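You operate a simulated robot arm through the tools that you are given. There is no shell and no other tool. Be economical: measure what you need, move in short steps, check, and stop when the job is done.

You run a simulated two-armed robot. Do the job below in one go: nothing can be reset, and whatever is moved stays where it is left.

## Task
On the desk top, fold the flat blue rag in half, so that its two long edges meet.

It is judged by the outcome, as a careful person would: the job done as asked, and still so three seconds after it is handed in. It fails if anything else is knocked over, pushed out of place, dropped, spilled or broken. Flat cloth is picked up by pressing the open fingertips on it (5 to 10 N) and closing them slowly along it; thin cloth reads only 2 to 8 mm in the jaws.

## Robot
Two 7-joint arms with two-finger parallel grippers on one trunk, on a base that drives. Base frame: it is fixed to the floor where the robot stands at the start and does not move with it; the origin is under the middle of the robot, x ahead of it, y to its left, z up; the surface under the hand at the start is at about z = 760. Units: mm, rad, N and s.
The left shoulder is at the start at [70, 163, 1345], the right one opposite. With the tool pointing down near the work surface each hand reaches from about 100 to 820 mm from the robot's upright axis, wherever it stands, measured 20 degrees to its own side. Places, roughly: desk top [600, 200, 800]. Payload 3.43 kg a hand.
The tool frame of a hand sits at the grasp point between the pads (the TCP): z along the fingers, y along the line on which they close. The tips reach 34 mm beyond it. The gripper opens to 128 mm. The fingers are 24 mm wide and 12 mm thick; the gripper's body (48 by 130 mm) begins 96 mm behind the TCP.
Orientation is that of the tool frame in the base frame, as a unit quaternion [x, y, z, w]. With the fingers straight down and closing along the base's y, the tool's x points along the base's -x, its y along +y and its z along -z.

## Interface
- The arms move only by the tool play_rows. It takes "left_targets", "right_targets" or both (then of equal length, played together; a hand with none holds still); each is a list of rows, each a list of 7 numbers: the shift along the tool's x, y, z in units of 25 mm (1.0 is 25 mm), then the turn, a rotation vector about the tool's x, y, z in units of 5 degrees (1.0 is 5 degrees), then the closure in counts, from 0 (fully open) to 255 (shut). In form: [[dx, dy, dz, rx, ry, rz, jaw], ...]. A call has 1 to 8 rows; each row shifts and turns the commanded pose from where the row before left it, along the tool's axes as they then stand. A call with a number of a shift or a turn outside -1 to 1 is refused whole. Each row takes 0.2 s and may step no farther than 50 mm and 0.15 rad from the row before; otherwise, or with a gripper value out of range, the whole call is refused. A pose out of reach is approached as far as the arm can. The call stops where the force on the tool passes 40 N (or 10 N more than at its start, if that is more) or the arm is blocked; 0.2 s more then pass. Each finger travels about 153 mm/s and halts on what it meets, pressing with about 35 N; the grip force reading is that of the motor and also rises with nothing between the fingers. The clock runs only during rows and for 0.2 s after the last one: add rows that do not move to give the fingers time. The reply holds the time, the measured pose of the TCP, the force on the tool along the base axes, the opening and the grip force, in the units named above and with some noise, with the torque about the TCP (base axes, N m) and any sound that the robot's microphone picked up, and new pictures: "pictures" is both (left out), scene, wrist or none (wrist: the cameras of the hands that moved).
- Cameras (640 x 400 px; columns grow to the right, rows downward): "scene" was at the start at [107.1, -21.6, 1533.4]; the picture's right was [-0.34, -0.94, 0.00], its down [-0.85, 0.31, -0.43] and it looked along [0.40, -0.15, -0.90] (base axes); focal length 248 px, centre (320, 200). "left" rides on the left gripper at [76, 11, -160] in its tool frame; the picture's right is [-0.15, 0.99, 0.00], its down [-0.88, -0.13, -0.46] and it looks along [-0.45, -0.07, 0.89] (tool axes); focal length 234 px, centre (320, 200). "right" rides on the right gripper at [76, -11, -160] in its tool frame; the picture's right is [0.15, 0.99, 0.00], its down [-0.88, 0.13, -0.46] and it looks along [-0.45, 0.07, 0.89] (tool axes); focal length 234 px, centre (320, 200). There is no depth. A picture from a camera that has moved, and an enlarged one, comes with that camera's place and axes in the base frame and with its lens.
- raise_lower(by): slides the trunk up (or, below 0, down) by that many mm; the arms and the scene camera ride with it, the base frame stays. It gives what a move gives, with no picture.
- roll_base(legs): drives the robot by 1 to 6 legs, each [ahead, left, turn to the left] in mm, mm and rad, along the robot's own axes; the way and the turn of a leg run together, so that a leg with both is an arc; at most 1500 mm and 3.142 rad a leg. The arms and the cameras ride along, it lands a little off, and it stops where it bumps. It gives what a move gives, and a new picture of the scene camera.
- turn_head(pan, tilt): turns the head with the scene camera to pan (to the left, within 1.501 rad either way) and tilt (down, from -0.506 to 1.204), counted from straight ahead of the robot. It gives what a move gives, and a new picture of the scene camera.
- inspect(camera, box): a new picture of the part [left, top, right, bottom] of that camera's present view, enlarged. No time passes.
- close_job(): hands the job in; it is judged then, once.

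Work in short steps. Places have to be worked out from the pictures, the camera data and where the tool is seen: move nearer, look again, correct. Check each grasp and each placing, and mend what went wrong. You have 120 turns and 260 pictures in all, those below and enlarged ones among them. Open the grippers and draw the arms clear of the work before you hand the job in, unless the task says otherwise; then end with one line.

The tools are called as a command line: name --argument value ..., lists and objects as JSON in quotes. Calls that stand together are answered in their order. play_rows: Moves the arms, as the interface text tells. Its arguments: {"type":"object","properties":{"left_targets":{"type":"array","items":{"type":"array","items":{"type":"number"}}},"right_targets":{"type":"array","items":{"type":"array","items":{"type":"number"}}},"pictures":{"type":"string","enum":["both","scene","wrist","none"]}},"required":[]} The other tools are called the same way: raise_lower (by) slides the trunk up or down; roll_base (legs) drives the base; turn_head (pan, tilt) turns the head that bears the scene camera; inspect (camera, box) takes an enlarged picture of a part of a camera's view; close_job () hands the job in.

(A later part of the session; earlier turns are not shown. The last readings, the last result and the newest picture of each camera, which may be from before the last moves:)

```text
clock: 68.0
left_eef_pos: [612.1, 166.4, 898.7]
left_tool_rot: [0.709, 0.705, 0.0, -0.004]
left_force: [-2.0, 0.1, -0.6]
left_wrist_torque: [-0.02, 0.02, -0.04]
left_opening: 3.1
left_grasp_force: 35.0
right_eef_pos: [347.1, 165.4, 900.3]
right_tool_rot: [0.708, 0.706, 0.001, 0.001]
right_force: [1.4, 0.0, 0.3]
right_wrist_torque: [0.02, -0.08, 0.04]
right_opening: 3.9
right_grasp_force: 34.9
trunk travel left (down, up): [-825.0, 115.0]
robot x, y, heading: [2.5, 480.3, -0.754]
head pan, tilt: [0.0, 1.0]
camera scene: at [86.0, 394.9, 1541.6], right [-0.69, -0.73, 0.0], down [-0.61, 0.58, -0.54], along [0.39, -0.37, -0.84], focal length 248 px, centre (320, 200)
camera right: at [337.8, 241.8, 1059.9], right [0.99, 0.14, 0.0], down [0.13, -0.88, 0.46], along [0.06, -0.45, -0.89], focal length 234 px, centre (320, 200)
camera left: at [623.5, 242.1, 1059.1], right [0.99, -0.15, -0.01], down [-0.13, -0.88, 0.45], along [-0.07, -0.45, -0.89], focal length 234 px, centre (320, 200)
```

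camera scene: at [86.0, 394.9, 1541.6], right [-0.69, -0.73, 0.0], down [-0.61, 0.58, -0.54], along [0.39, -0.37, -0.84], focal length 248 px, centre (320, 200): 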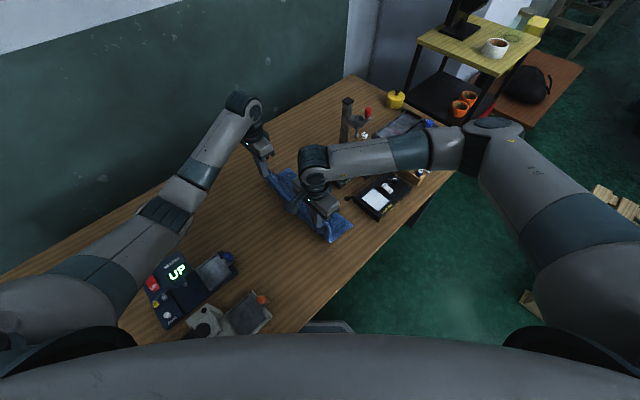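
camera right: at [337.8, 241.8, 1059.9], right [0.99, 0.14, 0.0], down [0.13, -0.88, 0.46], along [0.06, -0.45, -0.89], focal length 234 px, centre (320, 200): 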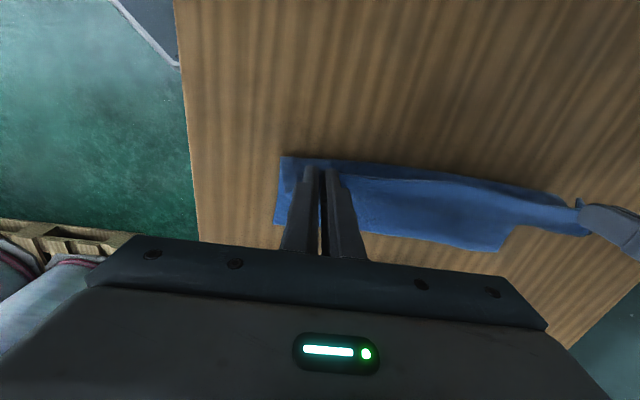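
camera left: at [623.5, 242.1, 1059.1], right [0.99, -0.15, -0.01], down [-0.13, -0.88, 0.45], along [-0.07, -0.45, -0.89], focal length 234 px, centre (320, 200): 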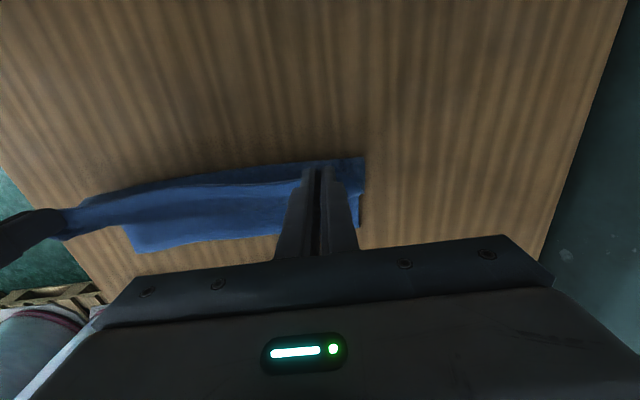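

The fold is forming well. I continue down the far side of the arc.

play_rows --left_targets '[[-0.75, 0, 0.06, 0, 0, 0, 255], [-0.73, 0, 0.19, 0, 0, 0, 255], [-0.68, 0, 0.3, 0, 0, 0, 255], [-0.62, 0, 0.41, 0, 0, 0, 255], [-0.53, 0, 0.51, 0, 0, 0, 255], [-0.43, 0, 0.59, 0, 0, 0, 255]]' --right_targets '[[-0.75, 0, 0.06, 0, 0, 0, 255], [-0.73, 0, 0.19, 0, 0, 0, 255], [-0.68, 0, 0.3, 0, 0, 0, 255], [-0.62, 0, 0.41, 0, 0, 0, 255], [-0.53, 0, 0.51, 0, 0, 0, 255], [-0.43, 0, 0.59, 0, 0, 0, 255]]' --pictures "both"

```text
clock: 69.4
left_eef_pos: [611.5, 73.3, 847.6]
left_tool_rot: [0.709, 0.705, -0.001, -0.003]
left_force: [-3.0, -0.1, 0.3]
left_wrist_torque: [0.01, 0.1, -0.05]
left_opening: 3.2
left_grasp_force: 34.5
right_eef_pos: [346.9, 73.2, 848.2]
right_tool_rot: [0.709, 0.705, 0.0, 0.0]
right_force: [3.1, 0.3, 0.1]
right_wrist_torque: [0.03, -0.06, 0.04]
right_opening: 4.3
right_grasp_force: 34.7
trunk travel left (down, up): [-825.0, 115.0]
robot x, y, heading: [-0.2, 481.1, -0.757]
head pan, tilt: [0.0, 1.0]
camera scene: at [86.5, 395.4, 1541.7], right [-0.69, -0.73, 0.0], down [-0.61, 0.58, -0.54], along [0.39, -0.37, -0.84], focal length 248 px, centre (320, 200)
camera right: at [337.3, 149.0, 1008.3], right [0.99, 0.14, 0.0], down [0.13, -0.88, 0.46], along [0.06, -0.45, -0.89], focal length 234 px, centre (320, 200)
camera left: at [624.0, 148.5, 1007.2], right [0.99, -0.15, -0.01], down [-0.13, -0.88, 0.45], along [-0.07, -0.45, -0.89], focal length 234 px, centre (320, 200)
```

scene: 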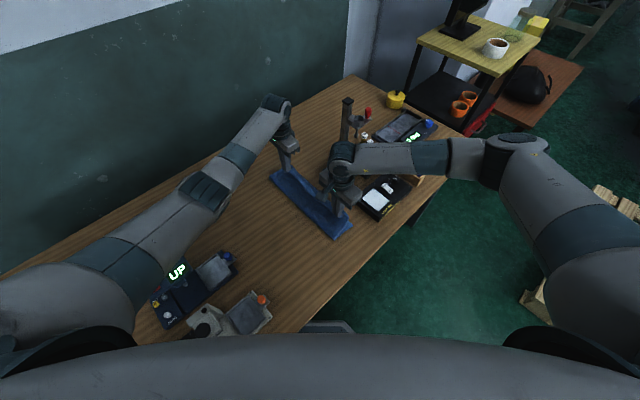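
right: 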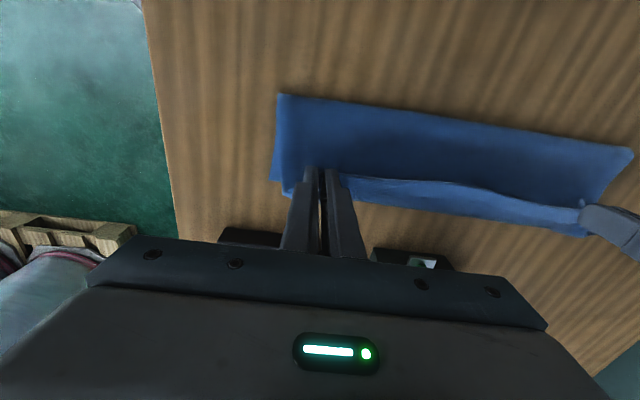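
left: 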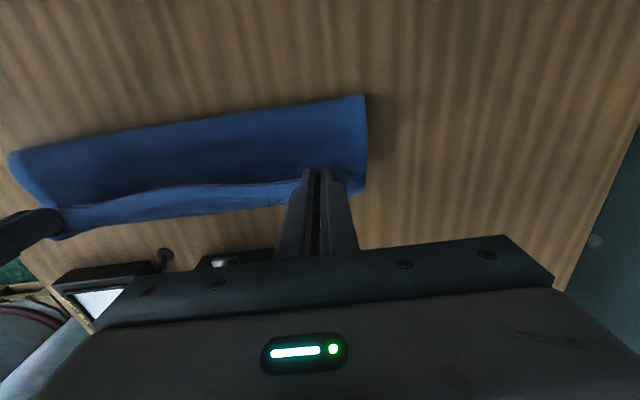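

The fold looks clean and parallel. I do the last rows to lay the edge down.

play_rows --left_targets '[[-0.32, 0, 0.6, 0, 0, 0, 255], [-0.2, 0, 0.6, 0, 0, 0, 255], [-0.06, 0, 0.5, 0, 0, 0, 255]]' --right_targets '[[-0.32, 0, 0.6, 0, 0, 0, 255], [-0.2, 0, 0.6, 0, 0, 0, 255], [-0.06, 0, 0.5, 0, 0, 0, 255]]' --pictures "both"

```text
clock: 70.2
left_eef_pos: [610.2, 59.6, 806.9]
left_tool_rot: [0.709, 0.705, -0.001, -0.002]
left_force: [-2.2, -0.9, 1.8]
left_wrist_torque: [-0.06, 0.09, -0.04]
left_opening: 3.0
left_grasp_force: 34.8
right_eef_pos: [347.7, 59.7, 807.9]
right_tool_rot: [0.709, 0.706, 0.0, 0.001]
right_force: [2.9, 0.8, 2.3]
right_wrist_torque: [0.03, -0.16, 0.03]
right_opening: 4.3
right_grasp_force: 35.2
trunk travel left (down, up): [-825.0, 115.0]
robot x, y, heading: [-2.4, 480.7, -0.758]
head pan, tilt: [0.0, 1.0]
camera scene: at [86.1, 397.1, 1541.9], right [-0.69, -0.73, 0.0], down [-0.61, 0.58, -0.54], along [0.39, -0.37, -0.84], focal length 248 px, centre (320, 200)
camera right: at [337.1, 135.6, 966.6], right [0.99, 0.14, 0.0], down [0.13, -0.88, 0.46], along [0.07, -0.45, -0.89], focal length 234 px, centre (320, 200)
camera left: at [623.2, 135.3, 966.0], right [0.99, -0.15, -0.01], down [-0.13, -0.88, 0.46], along [-0.07, -0.45, -0.89], focal length 234 px, centre (320, 200)
```

scene: 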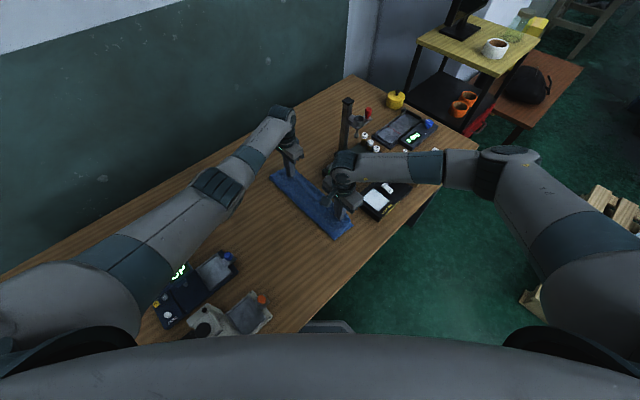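
right: 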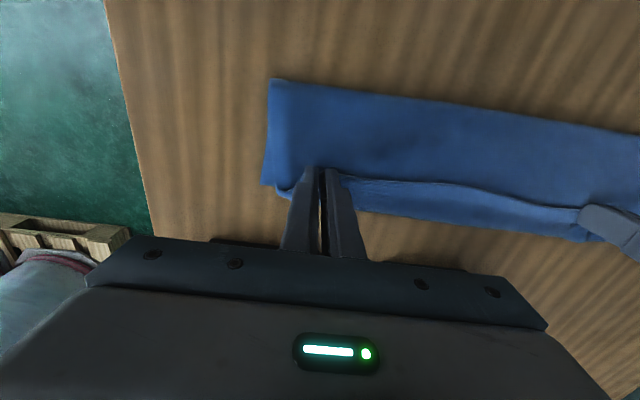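
left: 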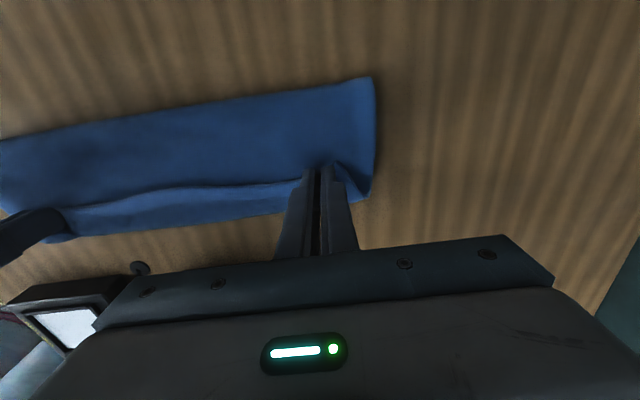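

The edge is over the other long edge. I zoom in to see how the top edge lies relative to the lower edge before releasing.

inspect --camera "left" --box '[0, 120, 400, 270]'

inspect --camera "scene" --box '[250, 140, 370, 250]'

```text
1.60 times, centred on (200, 195) of left
camera zoom: at [623.2, 135.3, 966.0], right [0.99, -0.15, -0.01], down [-0.13, -0.88, 0.46], along [-0.07, -0.45, -0.89], focal length 375 px, centre (512, 208)
```

zoom: 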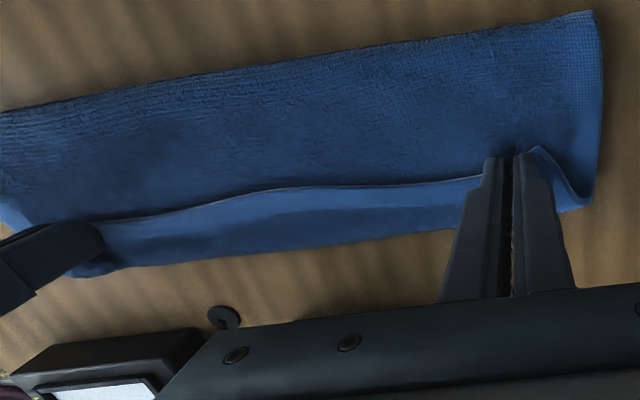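

```text
3.64 times, centred on (310, 195) of scene
camera zoom: at [86.1, 397.1, 1541.9], right [-0.69, -0.73, 0.0], down [-0.61, 0.58, -0.54], along [0.39, -0.37, -0.84], focal length 901 px, centre (356, 218)
```

zoom: 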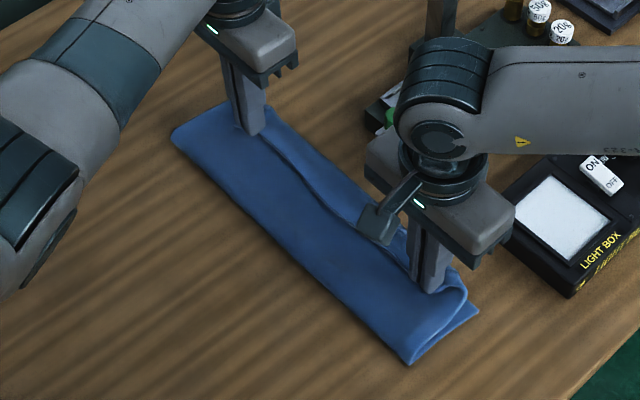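

The smooth strip is a hem: about 40 mm of excess top cloth has hung past the fingertips and tucked under. I'll lift, step back, lower, and then drag outward so the gripped edge leads and the slack trails toward the fold.

play_rows --left_targets '[[0, 0, -0.8, 0, 0, 0, 255], [0.3, 0, -0.8, 0, 0, 0, 255], [0.7, 0, -0.2, 0, 0, 0, 255], [0.8, 0, 0.1, 0, 0, 0, 255], [0, 0, 0.6, 0, 0, 0, 255], [0, 0, 0.6, 0, 0, 0, 255], [0, 0, 0.5, 0, 0, 0, 255]]' --right_targets '[[0, 0, -0.8, 0, 0, 0, 255], [0.3, 0, -0.8, 0, 0, 0, 255], [0.7, 0, -0.2, 0, 0, 0, 255], [0.8, 0, 0.1, 0, 0, 0, 255], [0, 0, 0.6, 0, 0, 0, 255], [0, 0, 0.6, 0, 0, 0, 255], [0, 0, 0.5, 0, 0, 0, 255]]' --pictures "both"

```text
clock: 71.8
left_eef_pos: [611.1, 106.4, 806.4]
left_tool_rot: [0.709, 0.705, -0.001, -0.003]
left_force: [-3.3, -0.5, 3.1]
left_wrist_torque: [-0.03, 0.02, -0.02]
left_opening: 3.0
left_grasp_force: 35.4
right_eef_pos: [346.1, 104.9, 806.9]
right_tool_rot: [0.709, 0.705, -0.001, 0.001]
right_force: [2.8, -0.3, 1.3]
right_wrist_torque: [0.01, -0.14, 0.01]
right_opening: 4.1
right_grasp_force: 35.4
trunk travel left (down, up): [-825.0, 115.0]
robot x, y, heading: [-0.4, 476.8, -0.755]
head pan, tilt: [0.0, 1.0]
camera scene: at [86.1, 397.0, 1541.9], right [-0.69, -0.73, 0.0], down [-0.61, 0.58, -0.54], along [0.39, -0.37, -0.84], focal length 248 px, centre (320, 200)
camera right: at [337.6, 180.3, 967.1], right [0.99, 0.14, 0.0], down [0.13, -0.88, 0.46], along [0.06, -0.45, -0.89], focal length 234 px, centre (320, 200)
camera left: at [623.6, 180.7, 966.7], right [0.99, -0.15, -0.01], down [-0.13, -0.88, 0.45], along [-0.07, -0.45, -0.89], focal length 234 px, centre (320, 200)
```

scene: 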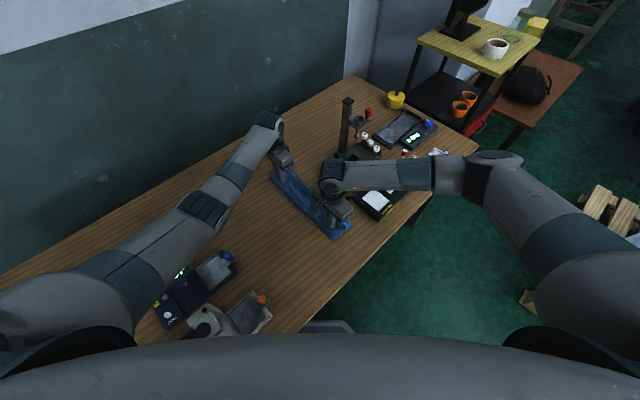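
right: 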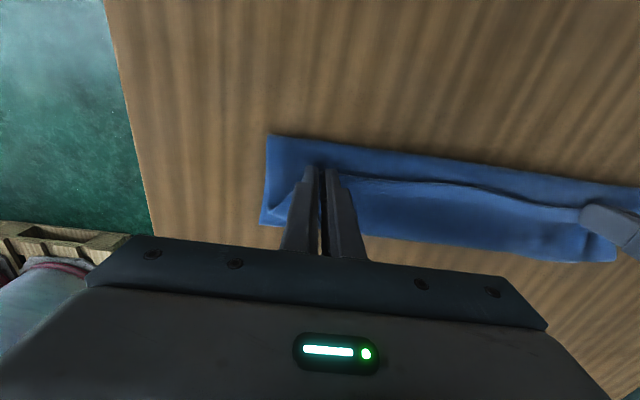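
left: 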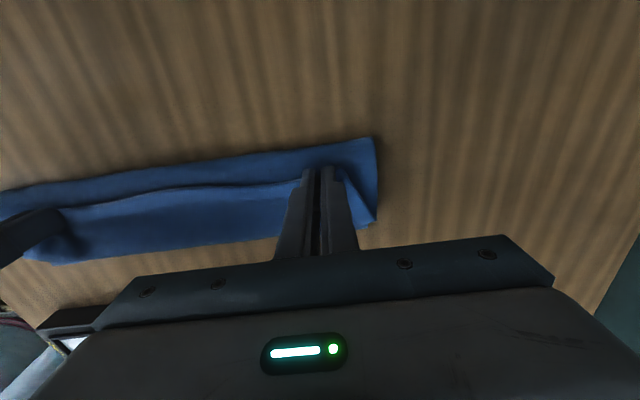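

I check the shape up close.

inspect --camera "scene" --box '[250, 140, 370, 250]'

inspect --camera "right" --box '[240, 110, 640, 290]'

```text
3.64 times, centred on (310, 195) of scene
camera zoom: at [86.1, 397.0, 1541.9], right [-0.69, -0.73, 0.0], down [-0.61, 0.58, -0.54], along [0.39, -0.37, -0.84], focal length 901 px, centre (356, 218)
```

zoom: 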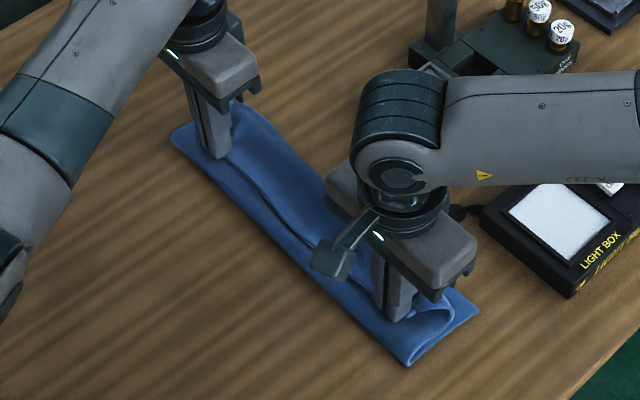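

```text
1.60 times, centred on (440, 200) of right
camera zoom: at [337.6, 180.3, 967.1], right [0.99, 0.14, 0.0], down [0.13, -0.88, 0.46], along [0.06, -0.45, -0.89], focal length 375 px, centre (128, 200)
```

zoom: 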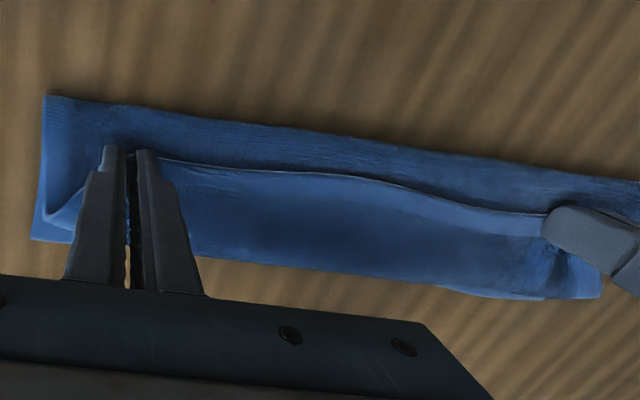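

The fold crease sits at y≈130, too far right, so the top half is too long and has hung into a hem. I go back up to upright and taut, slightly past centre, to roll the fold back to y≈155. Then I'll lay it down under light tension.

play_rows --left_targets '[[0, 0, -0.7, 0, 0, 0, 255], [0.3, 0, -0.8, 0, 0, 0, 255], [0.5, 0, -0.8, 0, 0, 0, 255], [0.7, 0, -0.8, 0, 0, 0, 255], [0.8, 0, -0.7, 0, 0, 0, 255], [0.9, 0, -0.3, 0, 0, 0, 255], [0.4, 0, 0, 0, 0, 0, 255]]' --right_targets '[[0, 0, -0.7, 0, 0, 0, 255], [0.3, 0, -0.8, 0, 0, 0, 255], [0.5, 0, -0.8, 0, 0, 0, 255], [0.7, 0, -0.8, 0, 0, 0, 255], [0.8, 0, -0.7, 0, 0, 0, 255], [0.9, 0, -0.3, 0, 0, 0, 255], [0.4, 0, 0, 0, 0, 0, 255]]' --pictures "wrist"

inspect --camera "scene" --box '[230, 130, 380, 260]'

```text
clock: 73.4
left_eef_pos: [610.9, 195.9, 909.3]
left_tool_rot: [0.709, 0.705, 0.0, -0.003]
left_force: [-2.9, 0.6, 0.1]
left_wrist_torque: [0.0, 0.05, -0.04]
left_opening: 3.2
left_grasp_force: 35.3
right_eef_pos: [346.8, 194.5, 910.9]
right_tool_rot: [0.709, 0.705, -0.001, 0.0]
right_force: [1.8, -0.9, 0.8]
right_wrist_torque: [-0.01, -0.1, 0.01]
right_opening: 4.0
right_grasp_force: 35.2
trunk travel left (down, up): [-825.0, 115.0]
robot x, y, heading: [0.5, 481.0, -0.757]
head pan, tilt: [0.0, 1.0]
camera right: at [338.1, 270.4, 1069.5], right [0.99, 0.14, 0.0], down [0.13, -0.88, 0.46], along [0.06, -0.45, -0.89], focal length 234 px, centre (320, 200)
camera left: at [624.3, 270.5, 1069.1], right [0.99, -0.15, -0.01], down [-0.13, -0.88, 0.45], along [-0.07, -0.45, -0.89], focal length 234 px, centre (320, 200)
```

right: 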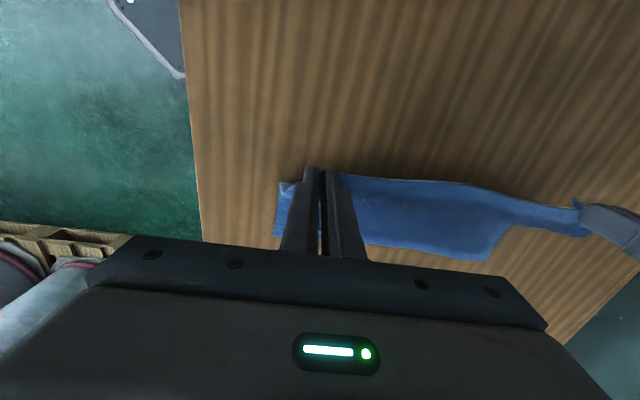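
left: 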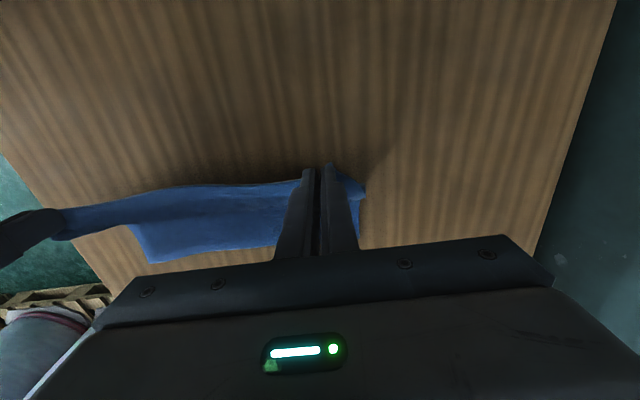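

```text
3.08 times, centred on (305, 195) of scene
camera zoom: at [86.6, 396.7, 1541.7], right [-0.69, -0.73, 0.0], down [-0.61, 0.58, -0.54], along [0.39, -0.37, -0.84], focal length 763 px, centre (366, 215)
```

zoom: 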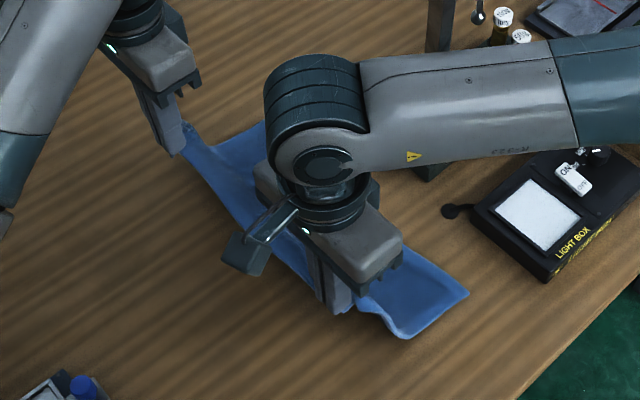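

Holding it taut makes the crease roll to the right, so a lower, slacker path is better. I re-lay the cloth a little to the left, then carry the edge across low, and check before releasing.

play_rows --left_targets '[[0.7, 0, 0.5, 0, 0, 0, 255], [0.7, 0, 0.5, 0, 0, 0, 255], [0.6, 0, 0.6, 0, 0, 0, 255], [-1, 0, 0, 0, 0, 0, 255], [-1, 0, 0, 0, 0, 0, 255], [-1, 0, 0, 0, 0, 0, 255], [-1, 0, 0, 0, 0, 0, 255], [-1, 0, 0, 0, 0, 0, 255]]' --right_targets '[[0.7, 0, 0.5, 0, 0, 0, 255], [0.7, 0, 0.5, 0, 0, 0, 255], [0.6, 0, 0.6, 0, 0, 0, 255], [-1, 0, 0, 0, 0, 0, 255], [-1, 0, 0, 0, 0, 0, 255], [-1, 0, 0, 0, 0, 0, 255], [-1, 0, 0, 0, 0, 0, 255], [-1, 0, 0, 0, 0, 0, 255]]' --pictures "none"

play_rows --left_targets '[[-1, 0, 0, 0, 0, 0, 255], [-0.8, 0, 0.3, 0, 0, 0, 255], [-0.2, 0, 0.4, 0, 0, 0, 255]]' --right_targets '[[-1, 0, 0, 0, 0, 0, 255], [-0.8, 0, 0.3, 0, 0, 0, 255], [-0.2, 0, 0.4, 0, 0, 0, 255]]' --pictures "wrist"

inspect --camera "scene" --box '[230, 130, 380, 260]'

```text
clock: 75.2
left_eef_pos: [612.3, 119.2, 867.7]
left_tool_rot: [0.709, 0.706, 0.0, -0.003]
left_force: [-2.1, 0.1, 0.7]
left_wrist_torque: [0.03, 0.02, -0.01]
left_opening: 3.1
left_grasp_force: 35.1
right_eef_pos: [347.6, 118.1, 870.0]
right_tool_rot: [0.708, 0.706, 0.0, 0.001]
right_force: [2.3, -0.1, -0.1]
right_wrist_torque: [0.0, -0.08, 0.04]
right_opening: 4.1
right_grasp_force: 34.7
trunk travel left (down, up): [-825.0, 115.0]
robot x, y, heading: [-1.0, 480.9, -0.755]
head pan, tilt: [0.0, 1.0]
```

```text
clock: 76.0
left_eef_pos: [611.2, 70.5, 852.2]
left_tool_rot: [0.709, 0.705, -0.001, -0.004]
left_force: [-2.9, 0.3, 0.1]
left_wrist_torque: [-0.01, 0.05, -0.04]
left_opening: 3.0
left_grasp_force: 35.0
right_eef_pos: [346.4, 69.6, 851.5]
right_tool_rot: [0.708, 0.706, -0.001, 0.0]
right_force: [1.8, -0.3, -0.1]
right_wrist_torque: [0.01, -0.05, -0.01]
right_opening: 4.2
right_grasp_force: 35.2
trunk travel left (down, up): [-825.0, 115.0]
robot x, y, heading: [-2.1, 477.0, -0.76]
head pan, tilt: [0.0, 1.0]
camera right: at [337.7, 145.2, 1011.4], right [0.99, 0.14, 0.0], down [0.13, -0.88, 0.46], along [0.06, -0.45, -0.89], focal length 234 px, centre (320, 200)
camera left: at [623.4, 145.7, 1010.8], right [0.99, -0.15, -0.01], down [-0.13, -0.88, 0.45], along [-0.07, -0.45, -0.89], focal length 234 px, centre (320, 200)
```

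right: 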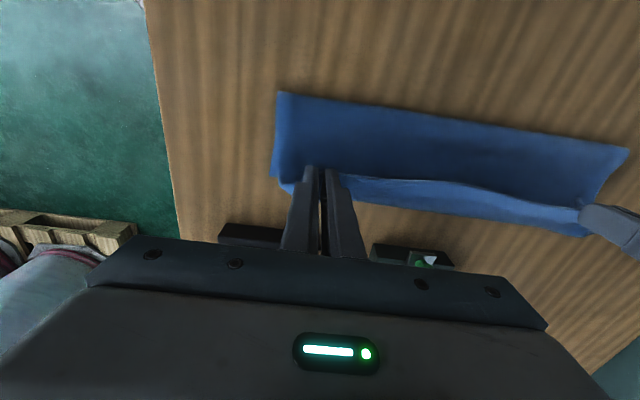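
left: 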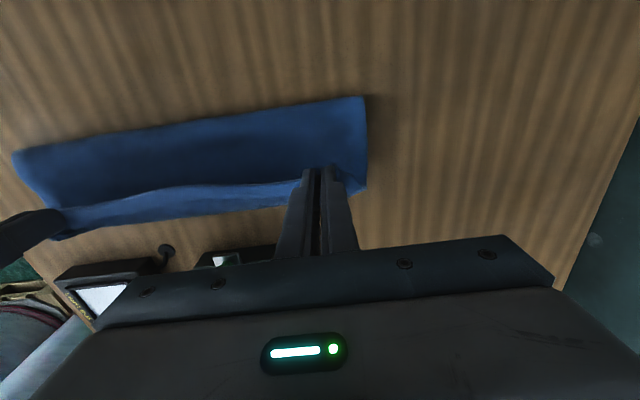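

```text
3.08 times, centred on (305, 195) of scene
camera zoom: at [87.1, 397.4, 1541.8], right [-0.69, -0.73, 0.0], down [-0.61, 0.58, -0.54], along [0.39, -0.37, -0.84], focal length 763 px, centre (366, 215)
```

zoom: 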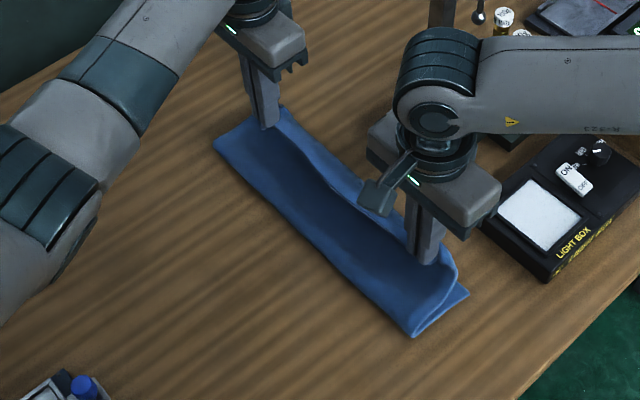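

I now see the geometry: the cloth hangs almost straight down from the tips, so the edge must come down along a 45° line (height equal to the remaining distance) for the crease to stay at y≈161. I go back up past centre to reset the crease.

play_rows --left_targets '[[0.5, 0, -0.5, 0, 0, 0, 255], [1, 0, -0.6, 0, 0, 0, 255], [1, 0, -0.5, 0, 0, 0, 255], [1, 0, -0.2, 0, 0, 0, 255], [1, 0, 0, 0, 0, 0, 255], [1, 0, 0.1, 0, 0, 0, 255], [0.7, 0, 0.4, 0, 0, 0, 255], [0, 0, 0, 0, 0, 0, 255]]' --right_targets '[[0.5, 0, -0.5, 0, 0, 0, 255], [1, 0, -0.6, 0, 0, 0, 255], [1, 0, -0.5, 0, 0, 0, 255], [1, 0, -0.2, 0, 0, 0, 255], [1, 0, 0, 0, 0, 0, 255], [1, 0, 0.1, 0, 0, 0, 255], [0.7, 0, 0.4, 0, 0, 0, 255], [0, 0, 0, 0, 0, 0, 255]]' --pictures "none"

inspect --camera "scene" --box '[230, 130, 380, 260]'

inspect --camera "left" --box '[0, 0, 640, 400]'

```text
clock: 77.8
left_eef_pos: [611.3, 224.1, 885.0]
left_tool_rot: [0.709, 0.705, 0.0, -0.003]
left_force: [-2.5, 0.1, -0.1]
left_wrist_torque: [0.03, 0.03, -0.02]
left_opening: 3.0
left_grasp_force: 34.9
right_eef_pos: [347.6, 224.7, 884.0]
right_tool_rot: [0.709, 0.705, 0.0, 0.0]
right_force: [2.7, 0.2, 0.0]
right_wrist_torque: [0.05, -0.12, 0.03]
right_opening: 3.9
right_grasp_force: 35.7
trunk travel left (down, up): [-825.0, 115.0]
robot x, y, heading: [-1.0, 479.3, -0.758]
head pan, tilt: [0.0, 1.0]
```

```text
3.08 times, centred on (305, 195) of scene
camera zoom: at [86.2, 395.6, 1541.7], right [-0.69, -0.73, 0.0], down [-0.61, 0.58, -0.54], along [0.39, -0.37, -0.84], focal length 763 px, centre (366, 215)
```

zoom: 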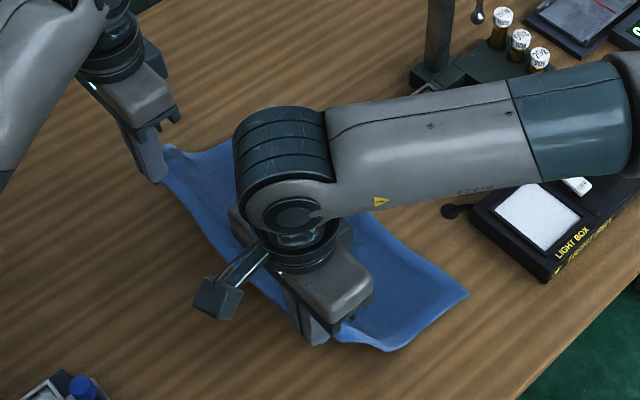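

```text
1.00 times, centred on (320, 200) of left (not enlarged: the box is as wide or as high as the picture)
camera zoom: at [624.1, 300.1, 1044.1], right [0.99, -0.15, -0.01], down [-0.13, -0.88, 0.45], along [-0.07, -0.45, -0.89], focal length 234 px, centre (320, 200)
```

zoom: 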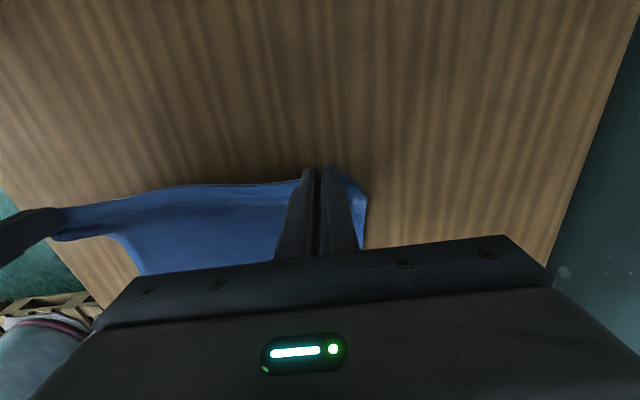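

The crease is back at about y 154. Now I move to just above y≈161, then begin the 45° descent.

play_rows --left_targets '[[-0.68, 0, -0.17, 0, 0, 0, 255], [-0.68, 0, -0.17, 0, 0, 0, 255], [-0.68, 0, -0.17, 0, 0, 0, 255], [-0.52, 0, 0.5, 0, 0, 0, 255], [-0.52, 0, 0.5, 0, 0, 0, 255], [-0.52, 0, 0.5, 0, 0, 0, 255], [-0.52, 0, 0.5, 0, 0, 0, 255], [-0.52, 0, 0.5, 0, 0, 0, 255]]' --right_targets '[[-0.68, 0, -0.17, 0, 0, 0, 255], [-0.68, 0, -0.17, 0, 0, 0, 255], [-0.68, 0, -0.17, 0, 0, 0, 255], [-0.52, 0, 0.5, 0, 0, 0, 255], [-0.52, 0, 0.5, 0, 0, 0, 255], [-0.52, 0, 0.5, 0, 0, 0, 255], [-0.52, 0, 0.5, 0, 0, 0, 255], [-0.52, 0, 0.5, 0, 0, 0, 255]]' --pictures "wrist"

inspect --camera "scene" --box '[230, 130, 380, 260]'

```text
clock: 79.6
left_eef_pos: [611.3, 108.5, 833.9]
left_tool_rot: [0.709, 0.705, 0.0, -0.003]
left_force: [-2.5, 0.2, -0.5]
left_wrist_torque: [0.0, 0.05, -0.02]
left_opening: 3.3
left_grasp_force: 35.1
right_eef_pos: [346.9, 106.9, 833.8]
right_tool_rot: [0.709, 0.705, 0.0, 0.001]
right_force: [3.0, -0.3, -0.2]
right_wrist_torque: [0.01, -0.14, 0.03]
right_opening: 4.0
right_grasp_force: 35.0
trunk travel left (down, up): [-825.0, 115.0]
robot x, y, heading: [1.5, 483.2, -0.76]
head pan, tilt: [0.0, 1.0]
camera right: at [337.5, 182.8, 993.3], right [0.99, 0.14, 0.0], down [0.13, -0.88, 0.46], along [0.06, -0.45, -0.89], focal length 234 px, centre (320, 200)
camera left: at [623.9, 183.4, 993.1], right [0.99, -0.15, -0.01], down [-0.13, -0.88, 0.45], along [-0.07, -0.45, -0.89], focal length 234 px, centre (320, 200)
```

right: 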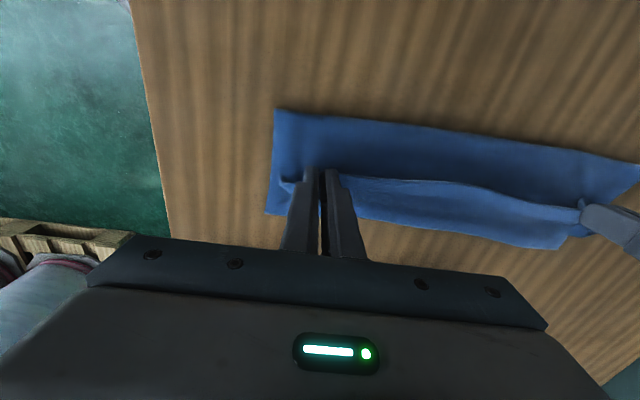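
left: 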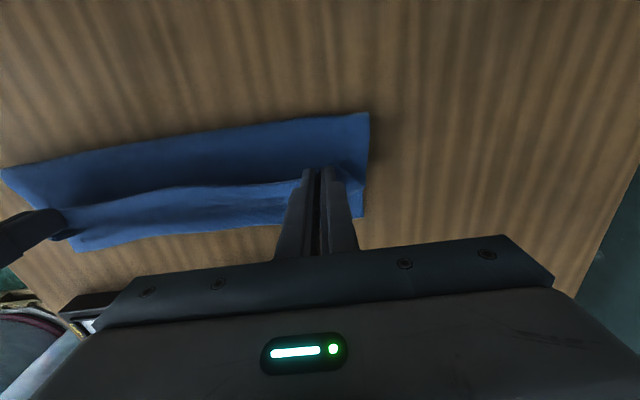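

```text
3.08 times, centred on (305, 195) of scene
camera zoom: at [86.3, 395.2, 1541.7], right [-0.69, -0.73, 0.0], down [-0.61, 0.58, -0.54], along [0.39, -0.37, -0.84], focal length 763 px, centre (366, 215)
```

zoom: 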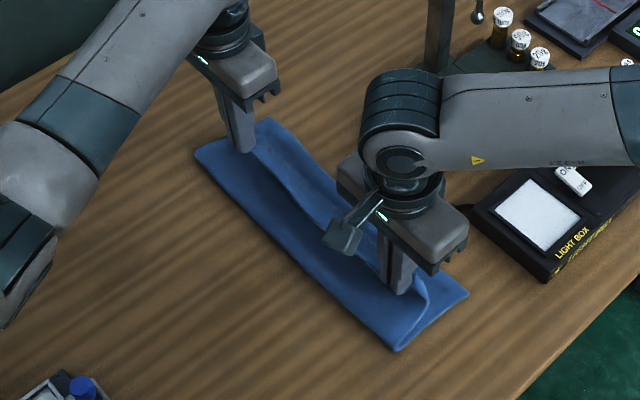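

The crease is at y≈149, closer but still about 12 mm short. I repeat with a lower path: re-lay further left, then a shallower crossing.

play_rows --left_targets '[[0.6, 0, -0.8, 0, 0, 0, 255], [0.9, 0, -0.8, 0, 0, 0, 255], [1, 0, -0.5, 0, 0, 0, 255], [1, 0, 0, 0, 0, 0, 255], [1, 0, 0.2, 0, 0, 0, 255], [1, 0, 0.5, 0, 0, 0, 255], [0.4, 0, 0.6, 0, 0, 0, 255], [0, 0, 0, 0, 0, 0, 255]]' --right_targets '[[0.6, 0, -0.8, 0, 0, 0, 255], [0.9, 0, -0.8, 0, 0, 0, 255], [1, 0, -0.5, 0, 0, 0, 255], [1, 0, 0, 0, 0, 0, 255], [1, 0, 0.2, 0, 0, 0, 255], [1, 0, 0.5, 0, 0, 0, 255], [0.4, 0, 0.6, 0, 0, 0, 255], [0, 0, 0, 0, 0, 0, 255]]' --pictures "none"

play_rows --left_targets '[[-0.6, 0, 0, 0, 0, 0, 255], [-0.6, 0, 0, 0, 0, 0, 255], [-0.6, 0, 0, 0, 0, 0, 255], [-0.6, 0, 0, 0, 0, 0, 255], [-0.6, 0, 0, 0, 0, 0, 255], [-0.6, 0, 0.1, 0, 0, 0, 255], [-0.6, 0, 0.2, 0, 0, 0, 255], [-0.6, 0, 0.3, 0, 0, 0, 255]]' --right_targets '[[-0.6, 0, 0, 0, 0, 0, 255], [-0.6, 0, 0, 0, 0, 0, 255], [-0.6, 0, 0, 0, 0, 0, 255], [-0.6, 0, 0, 0, 0, 0, 255], [-0.6, 0, 0, 0, 0, 0, 255], [-0.6, 0, 0.1, 0, 0, 0, 255], [-0.6, 0, 0.2, 0, 0, 0, 255], [-0.6, 0, 0.3, 0, 0, 0, 255]]' --pictures "none"

inspect --camera "scene" --box '[230, 130, 380, 260]'

```text
clock: 81.4
left_eef_pos: [612.0, 257.7, 852.5]
left_tool_rot: [0.709, 0.706, -0.001, -0.003]
left_force: [-2.7, -0.3, -0.7]
left_wrist_torque: [0.0, 0.02, -0.01]
left_opening: 2.9
left_grasp_force: 34.7
right_eef_pos: [347.9, 254.9, 854.5]
right_tool_rot: [0.709, 0.705, -0.001, 0.001]
right_force: [1.8, 0.0, 0.0]
right_wrist_torque: [0.03, -0.04, 0.04]
right_opening: 4.1
right_grasp_force: 35.0
trunk travel left (down, up): [-825.0, 115.0]
robot x, y, heading: [-1.7, 478.4, -0.759]
head pan, tilt: [0.0, 1.0]
```

```text
clock: 83.2
left_eef_pos: [611.3, 136.5, 838.3]
left_tool_rot: [0.709, 0.705, 0.0, -0.003]
left_force: [-3.3, 0.5, 0.3]
left_wrist_torque: [0.04, 0.03, -0.04]
left_opening: 3.1
left_grasp_force: 35.0
right_eef_pos: [347.6, 136.0, 839.1]
right_tool_rot: [0.708, 0.706, 0.001, 0.0]
right_force: [2.2, -1.1, 0.4]
right_wrist_torque: [0.01, -0.1, 0.01]
right_opening: 3.9
right_grasp_force: 35.2
trunk travel left (down, up): [-825.0, 115.0]
robot x, y, heading: [1.4, 480.0, -0.755]
head pan, tilt: [0.0, 1.0]
```

```text
3.08 times, centred on (305, 195) of scene
camera zoom: at [86.3, 395.2, 1541.6], right [-0.69, -0.73, 0.0], down [-0.61, 0.58, -0.54], along [0.39, -0.37, -0.84], focal length 763 px, centre (366, 215)
```

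zoom: 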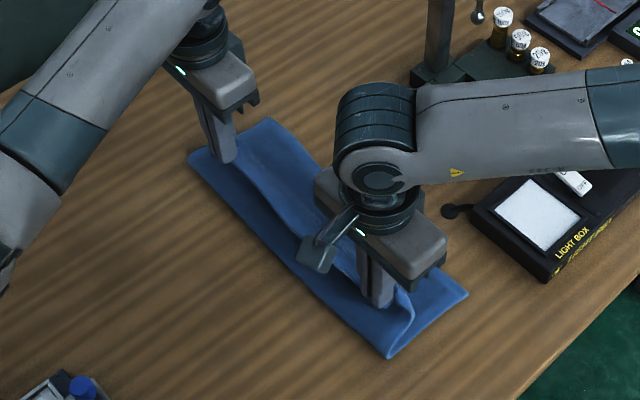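

The crease is now right at y≈160. I finish the crossing low along the constraint line.

play_rows --left_targets '[[-0.5, 0, 0.2, 0, 0, 0, 255], [-0.5, 0, 0.2, 0, 0, 0, 255], [-0.5, 0, 0.2, 0, 0, 0, 255], [-0.5, 0, 0.25, 0, 0, 0, 255], [-0.4, 0, 0.25, 0, 0, 0, 255], [-0.3, 0, 0.15, 0, 0, 0, 255]]' --right_targets '[[-0.5, 0, 0.2, 0, 0, 0, 255], [-0.5, 0, 0.2, 0, 0, 0, 255], [-0.5, 0, 0.2, 0, 0, 0, 255], [-0.5, 0, 0.25, 0, 0, 0, 255], [-0.4, 0, 0.25, 0, 0, 0, 255], [-0.3, 0, 0.15, 0, 0, 0, 255]]' --pictures "wrist"

inspect --camera "scene" --box '[230, 130, 380, 260]'

```text
clock: 84.6
left_eef_pos: [610.9, 69.3, 806.9]
left_tool_rot: [0.709, 0.706, -0.001, -0.003]
left_force: [-3.5, 0.8, 1.3]
left_wrist_torque: [0.01, 0.08, -0.01]
left_opening: 3.1
left_grasp_force: 35.2
right_eef_pos: [345.9, 68.0, 808.6]
right_tool_rot: [0.709, 0.705, 0.0, 0.001]
right_force: [3.1, 1.0, 1.6]
right_wrist_torque: [0.03, -0.12, 0.0]
right_opening: 3.9
right_grasp_force: 34.9
trunk travel left (down, up): [-825.0, 115.0]
robot x, y, heading: [-0.8, 480.5, -0.749]
head pan, tilt: [0.0, 1.0]
camera right: at [337.0, 143.7, 967.6], right [0.99, 0.14, 0.0], down [0.13, -0.88, 0.46], along [0.06, -0.45, -0.89], focal length 234 px, centre (320, 200)
camera left: at [623.6, 144.2, 967.1], right [0.99, -0.15, -0.01], down [-0.13, -0.88, 0.45], along [-0.07, -0.45, -0.89], focal length 234 px, centre (320, 200)
```

right: 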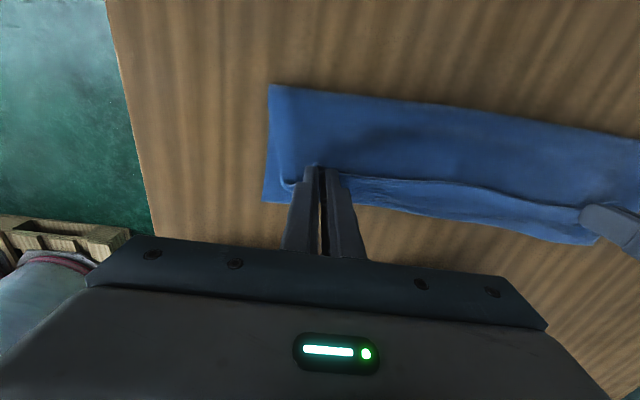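
left: 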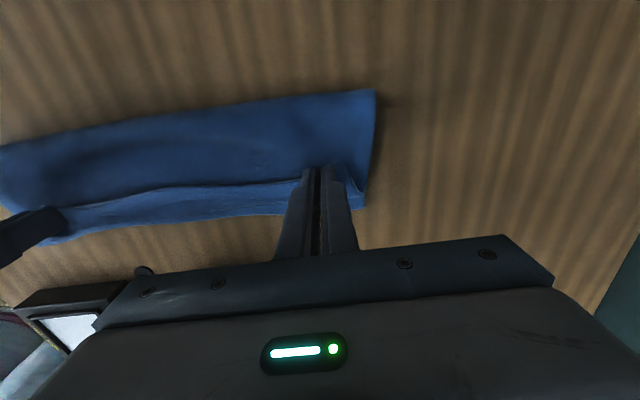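

```text
3.08 times, centred on (305, 195) of scene
camera zoom: at [86.0, 396.4, 1541.8], right [-0.69, -0.73, 0.0], down [-0.61, 0.58, -0.54], along [0.39, -0.37, -0.84], focal length 763 px, centre (366, 215)
```

zoom: 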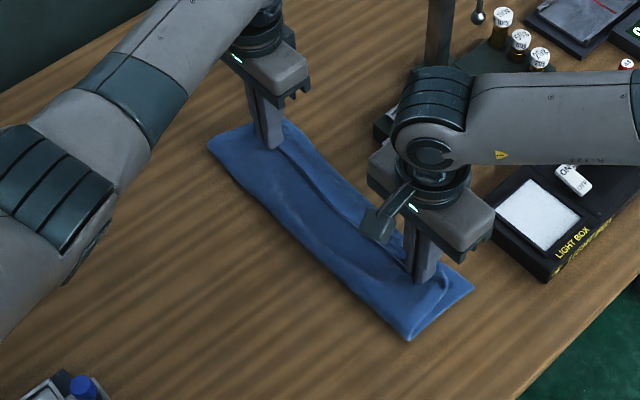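

The top layer is nearly in place, with a small hem and some puffiness. I release gently here and see how the edge relaxes.

play_rows --left_targets '[[0, 0, 0, 0, 0, 0, 240], [0, 0, 0, 0, 0, 0, 220], [0, 0, 0, 0, 0, 0, 190], [0, 0, -0.5, 0, 0, 0, 190], [0, 0, -1, 0, 0, 0, 190], [0, 0, -1, 0, 0, 0, 190], [0, 0, -1, 0, 0, 0, 190]]' --right_targets '[[0, 0, 0, 0, 0, 0, 240], [0, 0, 0, 0, 0, 0, 220], [0, 0, 0, 0, 0, 0, 190], [0, 0, -0.5, 0, 0, 0, 190], [0, 0, -1, 0, 0, 0, 190], [0, 0, -1, 0, 0, 0, 190], [0, 0, -1, 0, 0, 0, 190]]' --pictures "wrist"

inspect --camera "scene" --box '[230, 130, 380, 260]'

```text
clock: 86.2
left_eef_pos: [611.1, 68.6, 894.7]
left_tool_rot: [0.709, 0.705, 0.0, -0.003]
left_force: [0.4, -0.1, 0.7]
left_wrist_torque: [-0.01, -0.03, 0.02]
left_opening: 32.5
left_grasp_force: 0.1
right_eef_pos: [345.3, 67.3, 896.0]
right_tool_rot: [0.709, 0.705, 0.0, 0.001]
right_force: [-0.5, 0.3, -0.2]
right_wrist_torque: [0.0, -0.01, 0.01]
right_opening: 32.5
right_grasp_force: 0.0
trunk travel left (down, up): [-825.0, 115.0]
robot x, y, heading: [-2.3, 477.6, -0.761]
head pan, tilt: [0.0, 1.0]
camera right: at [336.6, 144.4, 1055.9], right [0.99, 0.14, 0.0], down [0.13, -0.88, 0.46], along [0.06, -0.45, -0.89], focal length 234 px, centre (320, 200)
camera left: at [624.2, 143.9, 1054.2], right [0.99, -0.15, -0.01], down [-0.13, -0.88, 0.45], along [-0.07, -0.45, -0.89], focal length 234 px, centre (320, 200)
```

right: 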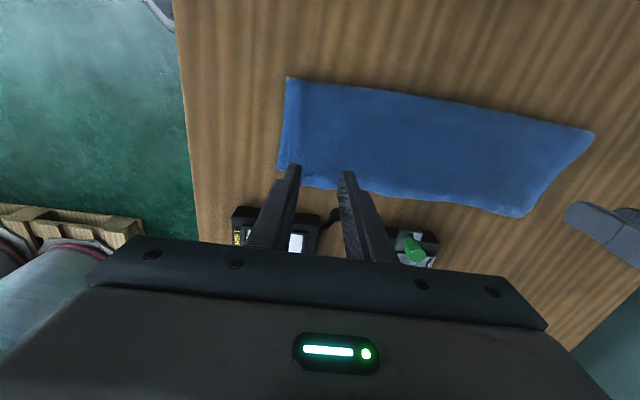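
left: 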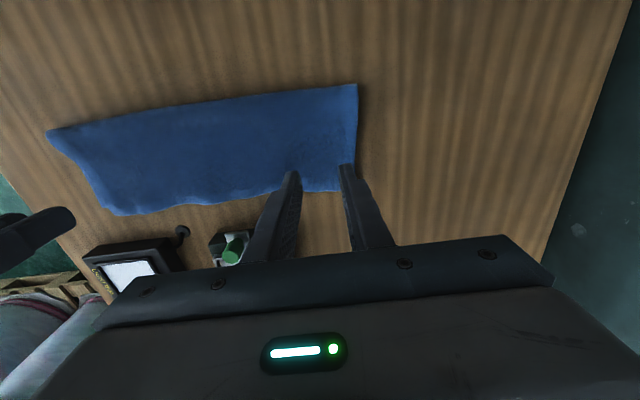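

```text
3.08 times, centred on (305, 195) of scene
camera zoom: at [86.2, 396.9, 1541.7], right [-0.69, -0.73, 0.0], down [-0.61, 0.58, -0.54], along [0.39, -0.37, -0.84], focal length 763 px, centre (366, 215)
```

zoom: 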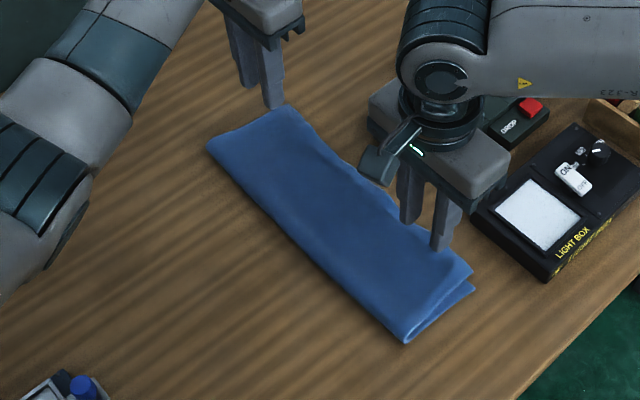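

The hem flipped out by itself and the fold looks very good. I raise the hands clear to inspect how the edges align.

play_rows --left_targets '[[0, 0.5, -1, 0, 0, 0, 190], [0, 0.9, -0.8, 0, 0, 0, 190], [0.5, 0.9, -0.5, 0, 0, 0, 190], [0.9, 0.9, 0, 0, 0, 0, 190], [1, 0.9, 0, 0, 0, 0, 190], [1, 0.5, 0, 0, 0, 0, 190]]' --right_targets '[[0, 0, -1, 0, 0, 0, 190], [-0.9, 0, -1, 0, 0, 0, 190], [-0.9, 0, -1, 0, 0, 0, 190], [-0.9, 0, 0, 0, 0, 0, 190], [-0.9, 0, 0, 0, 0, 0, 190], [-0.9, 0, 0, 0, 0, 0, 190]]' --pictures "none"

inspect --camera "scene" --box '[240, 140, 370, 250]'

inspect --camera "left" --box '[0, 0, 640, 400]'

inspect --camera "right" --box '[0, 0, 640, 400]'

```text
clock: 87.6
left_eef_pos: [728.1, 155.5, 952.3]
left_tool_rot: [0.709, 0.705, -0.001, -0.002]
left_force: [0.2, -0.3, -0.3]
left_wrist_torque: [-0.01, 0.0, 0.01]
left_opening: 32.8
left_grasp_force: 0.0
right_eef_pos: [345.9, -42.5, 971.8]
right_tool_rot: [0.709, 0.705, 0.0, 0.001]
right_force: [-0.4, -0.2, 0.6]
right_wrist_torque: [-0.01, 0.03, -0.01]
right_opening: 32.6
right_grasp_force: 0.2
trunk travel left (down, up): [-825.0, 115.0]
robot x, y, heading: [1.6, 481.1, -0.761]
head pan, tilt: [0.0, 1.0]
```

```text
3.64 times, centred on (305, 195) of scene
camera zoom: at [86.8, 397.2, 1541.7], right [-0.69, -0.73, 0.0], down [-0.61, 0.58, -0.54], along [0.39, -0.37, -0.84], focal length 901 px, centre (374, 218)
```

zoom: 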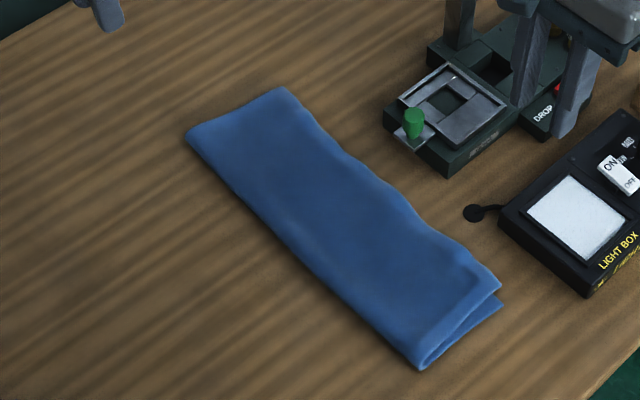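

```text
1.00 times, centred on (320, 200) of left (not enlarged: the box is as wide or as high as the picture)
camera zoom: at [740.1, 229.9, 1111.5], right [0.99, -0.15, -0.01], down [-0.13, -0.88, 0.45], along [-0.07, -0.45, -0.89], focal length 234 px, centre (320, 200)
```

zoom: 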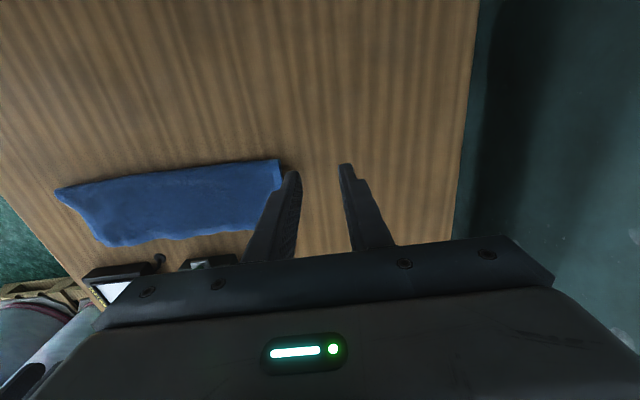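

```text
1.00 times, centred on (320, 200) of right (not enlarged: the box is as wide or as high as the picture)
camera zoom: at [336.9, 32.5, 1130.8], right [0.99, 0.14, 0.0], down [0.13, -0.88, 0.46], along [0.06, -0.45, -0.89], focal length 234 px, centre (320, 200)
```

zoom: 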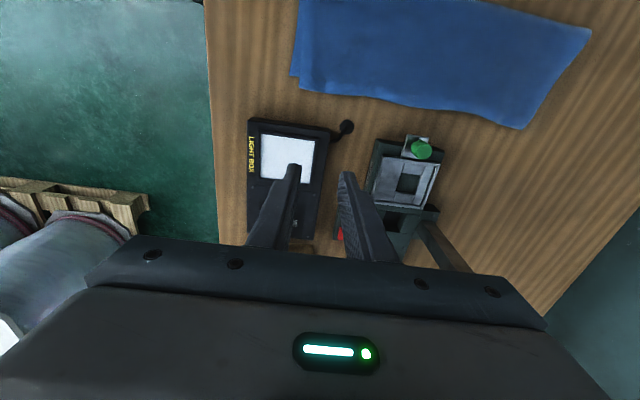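

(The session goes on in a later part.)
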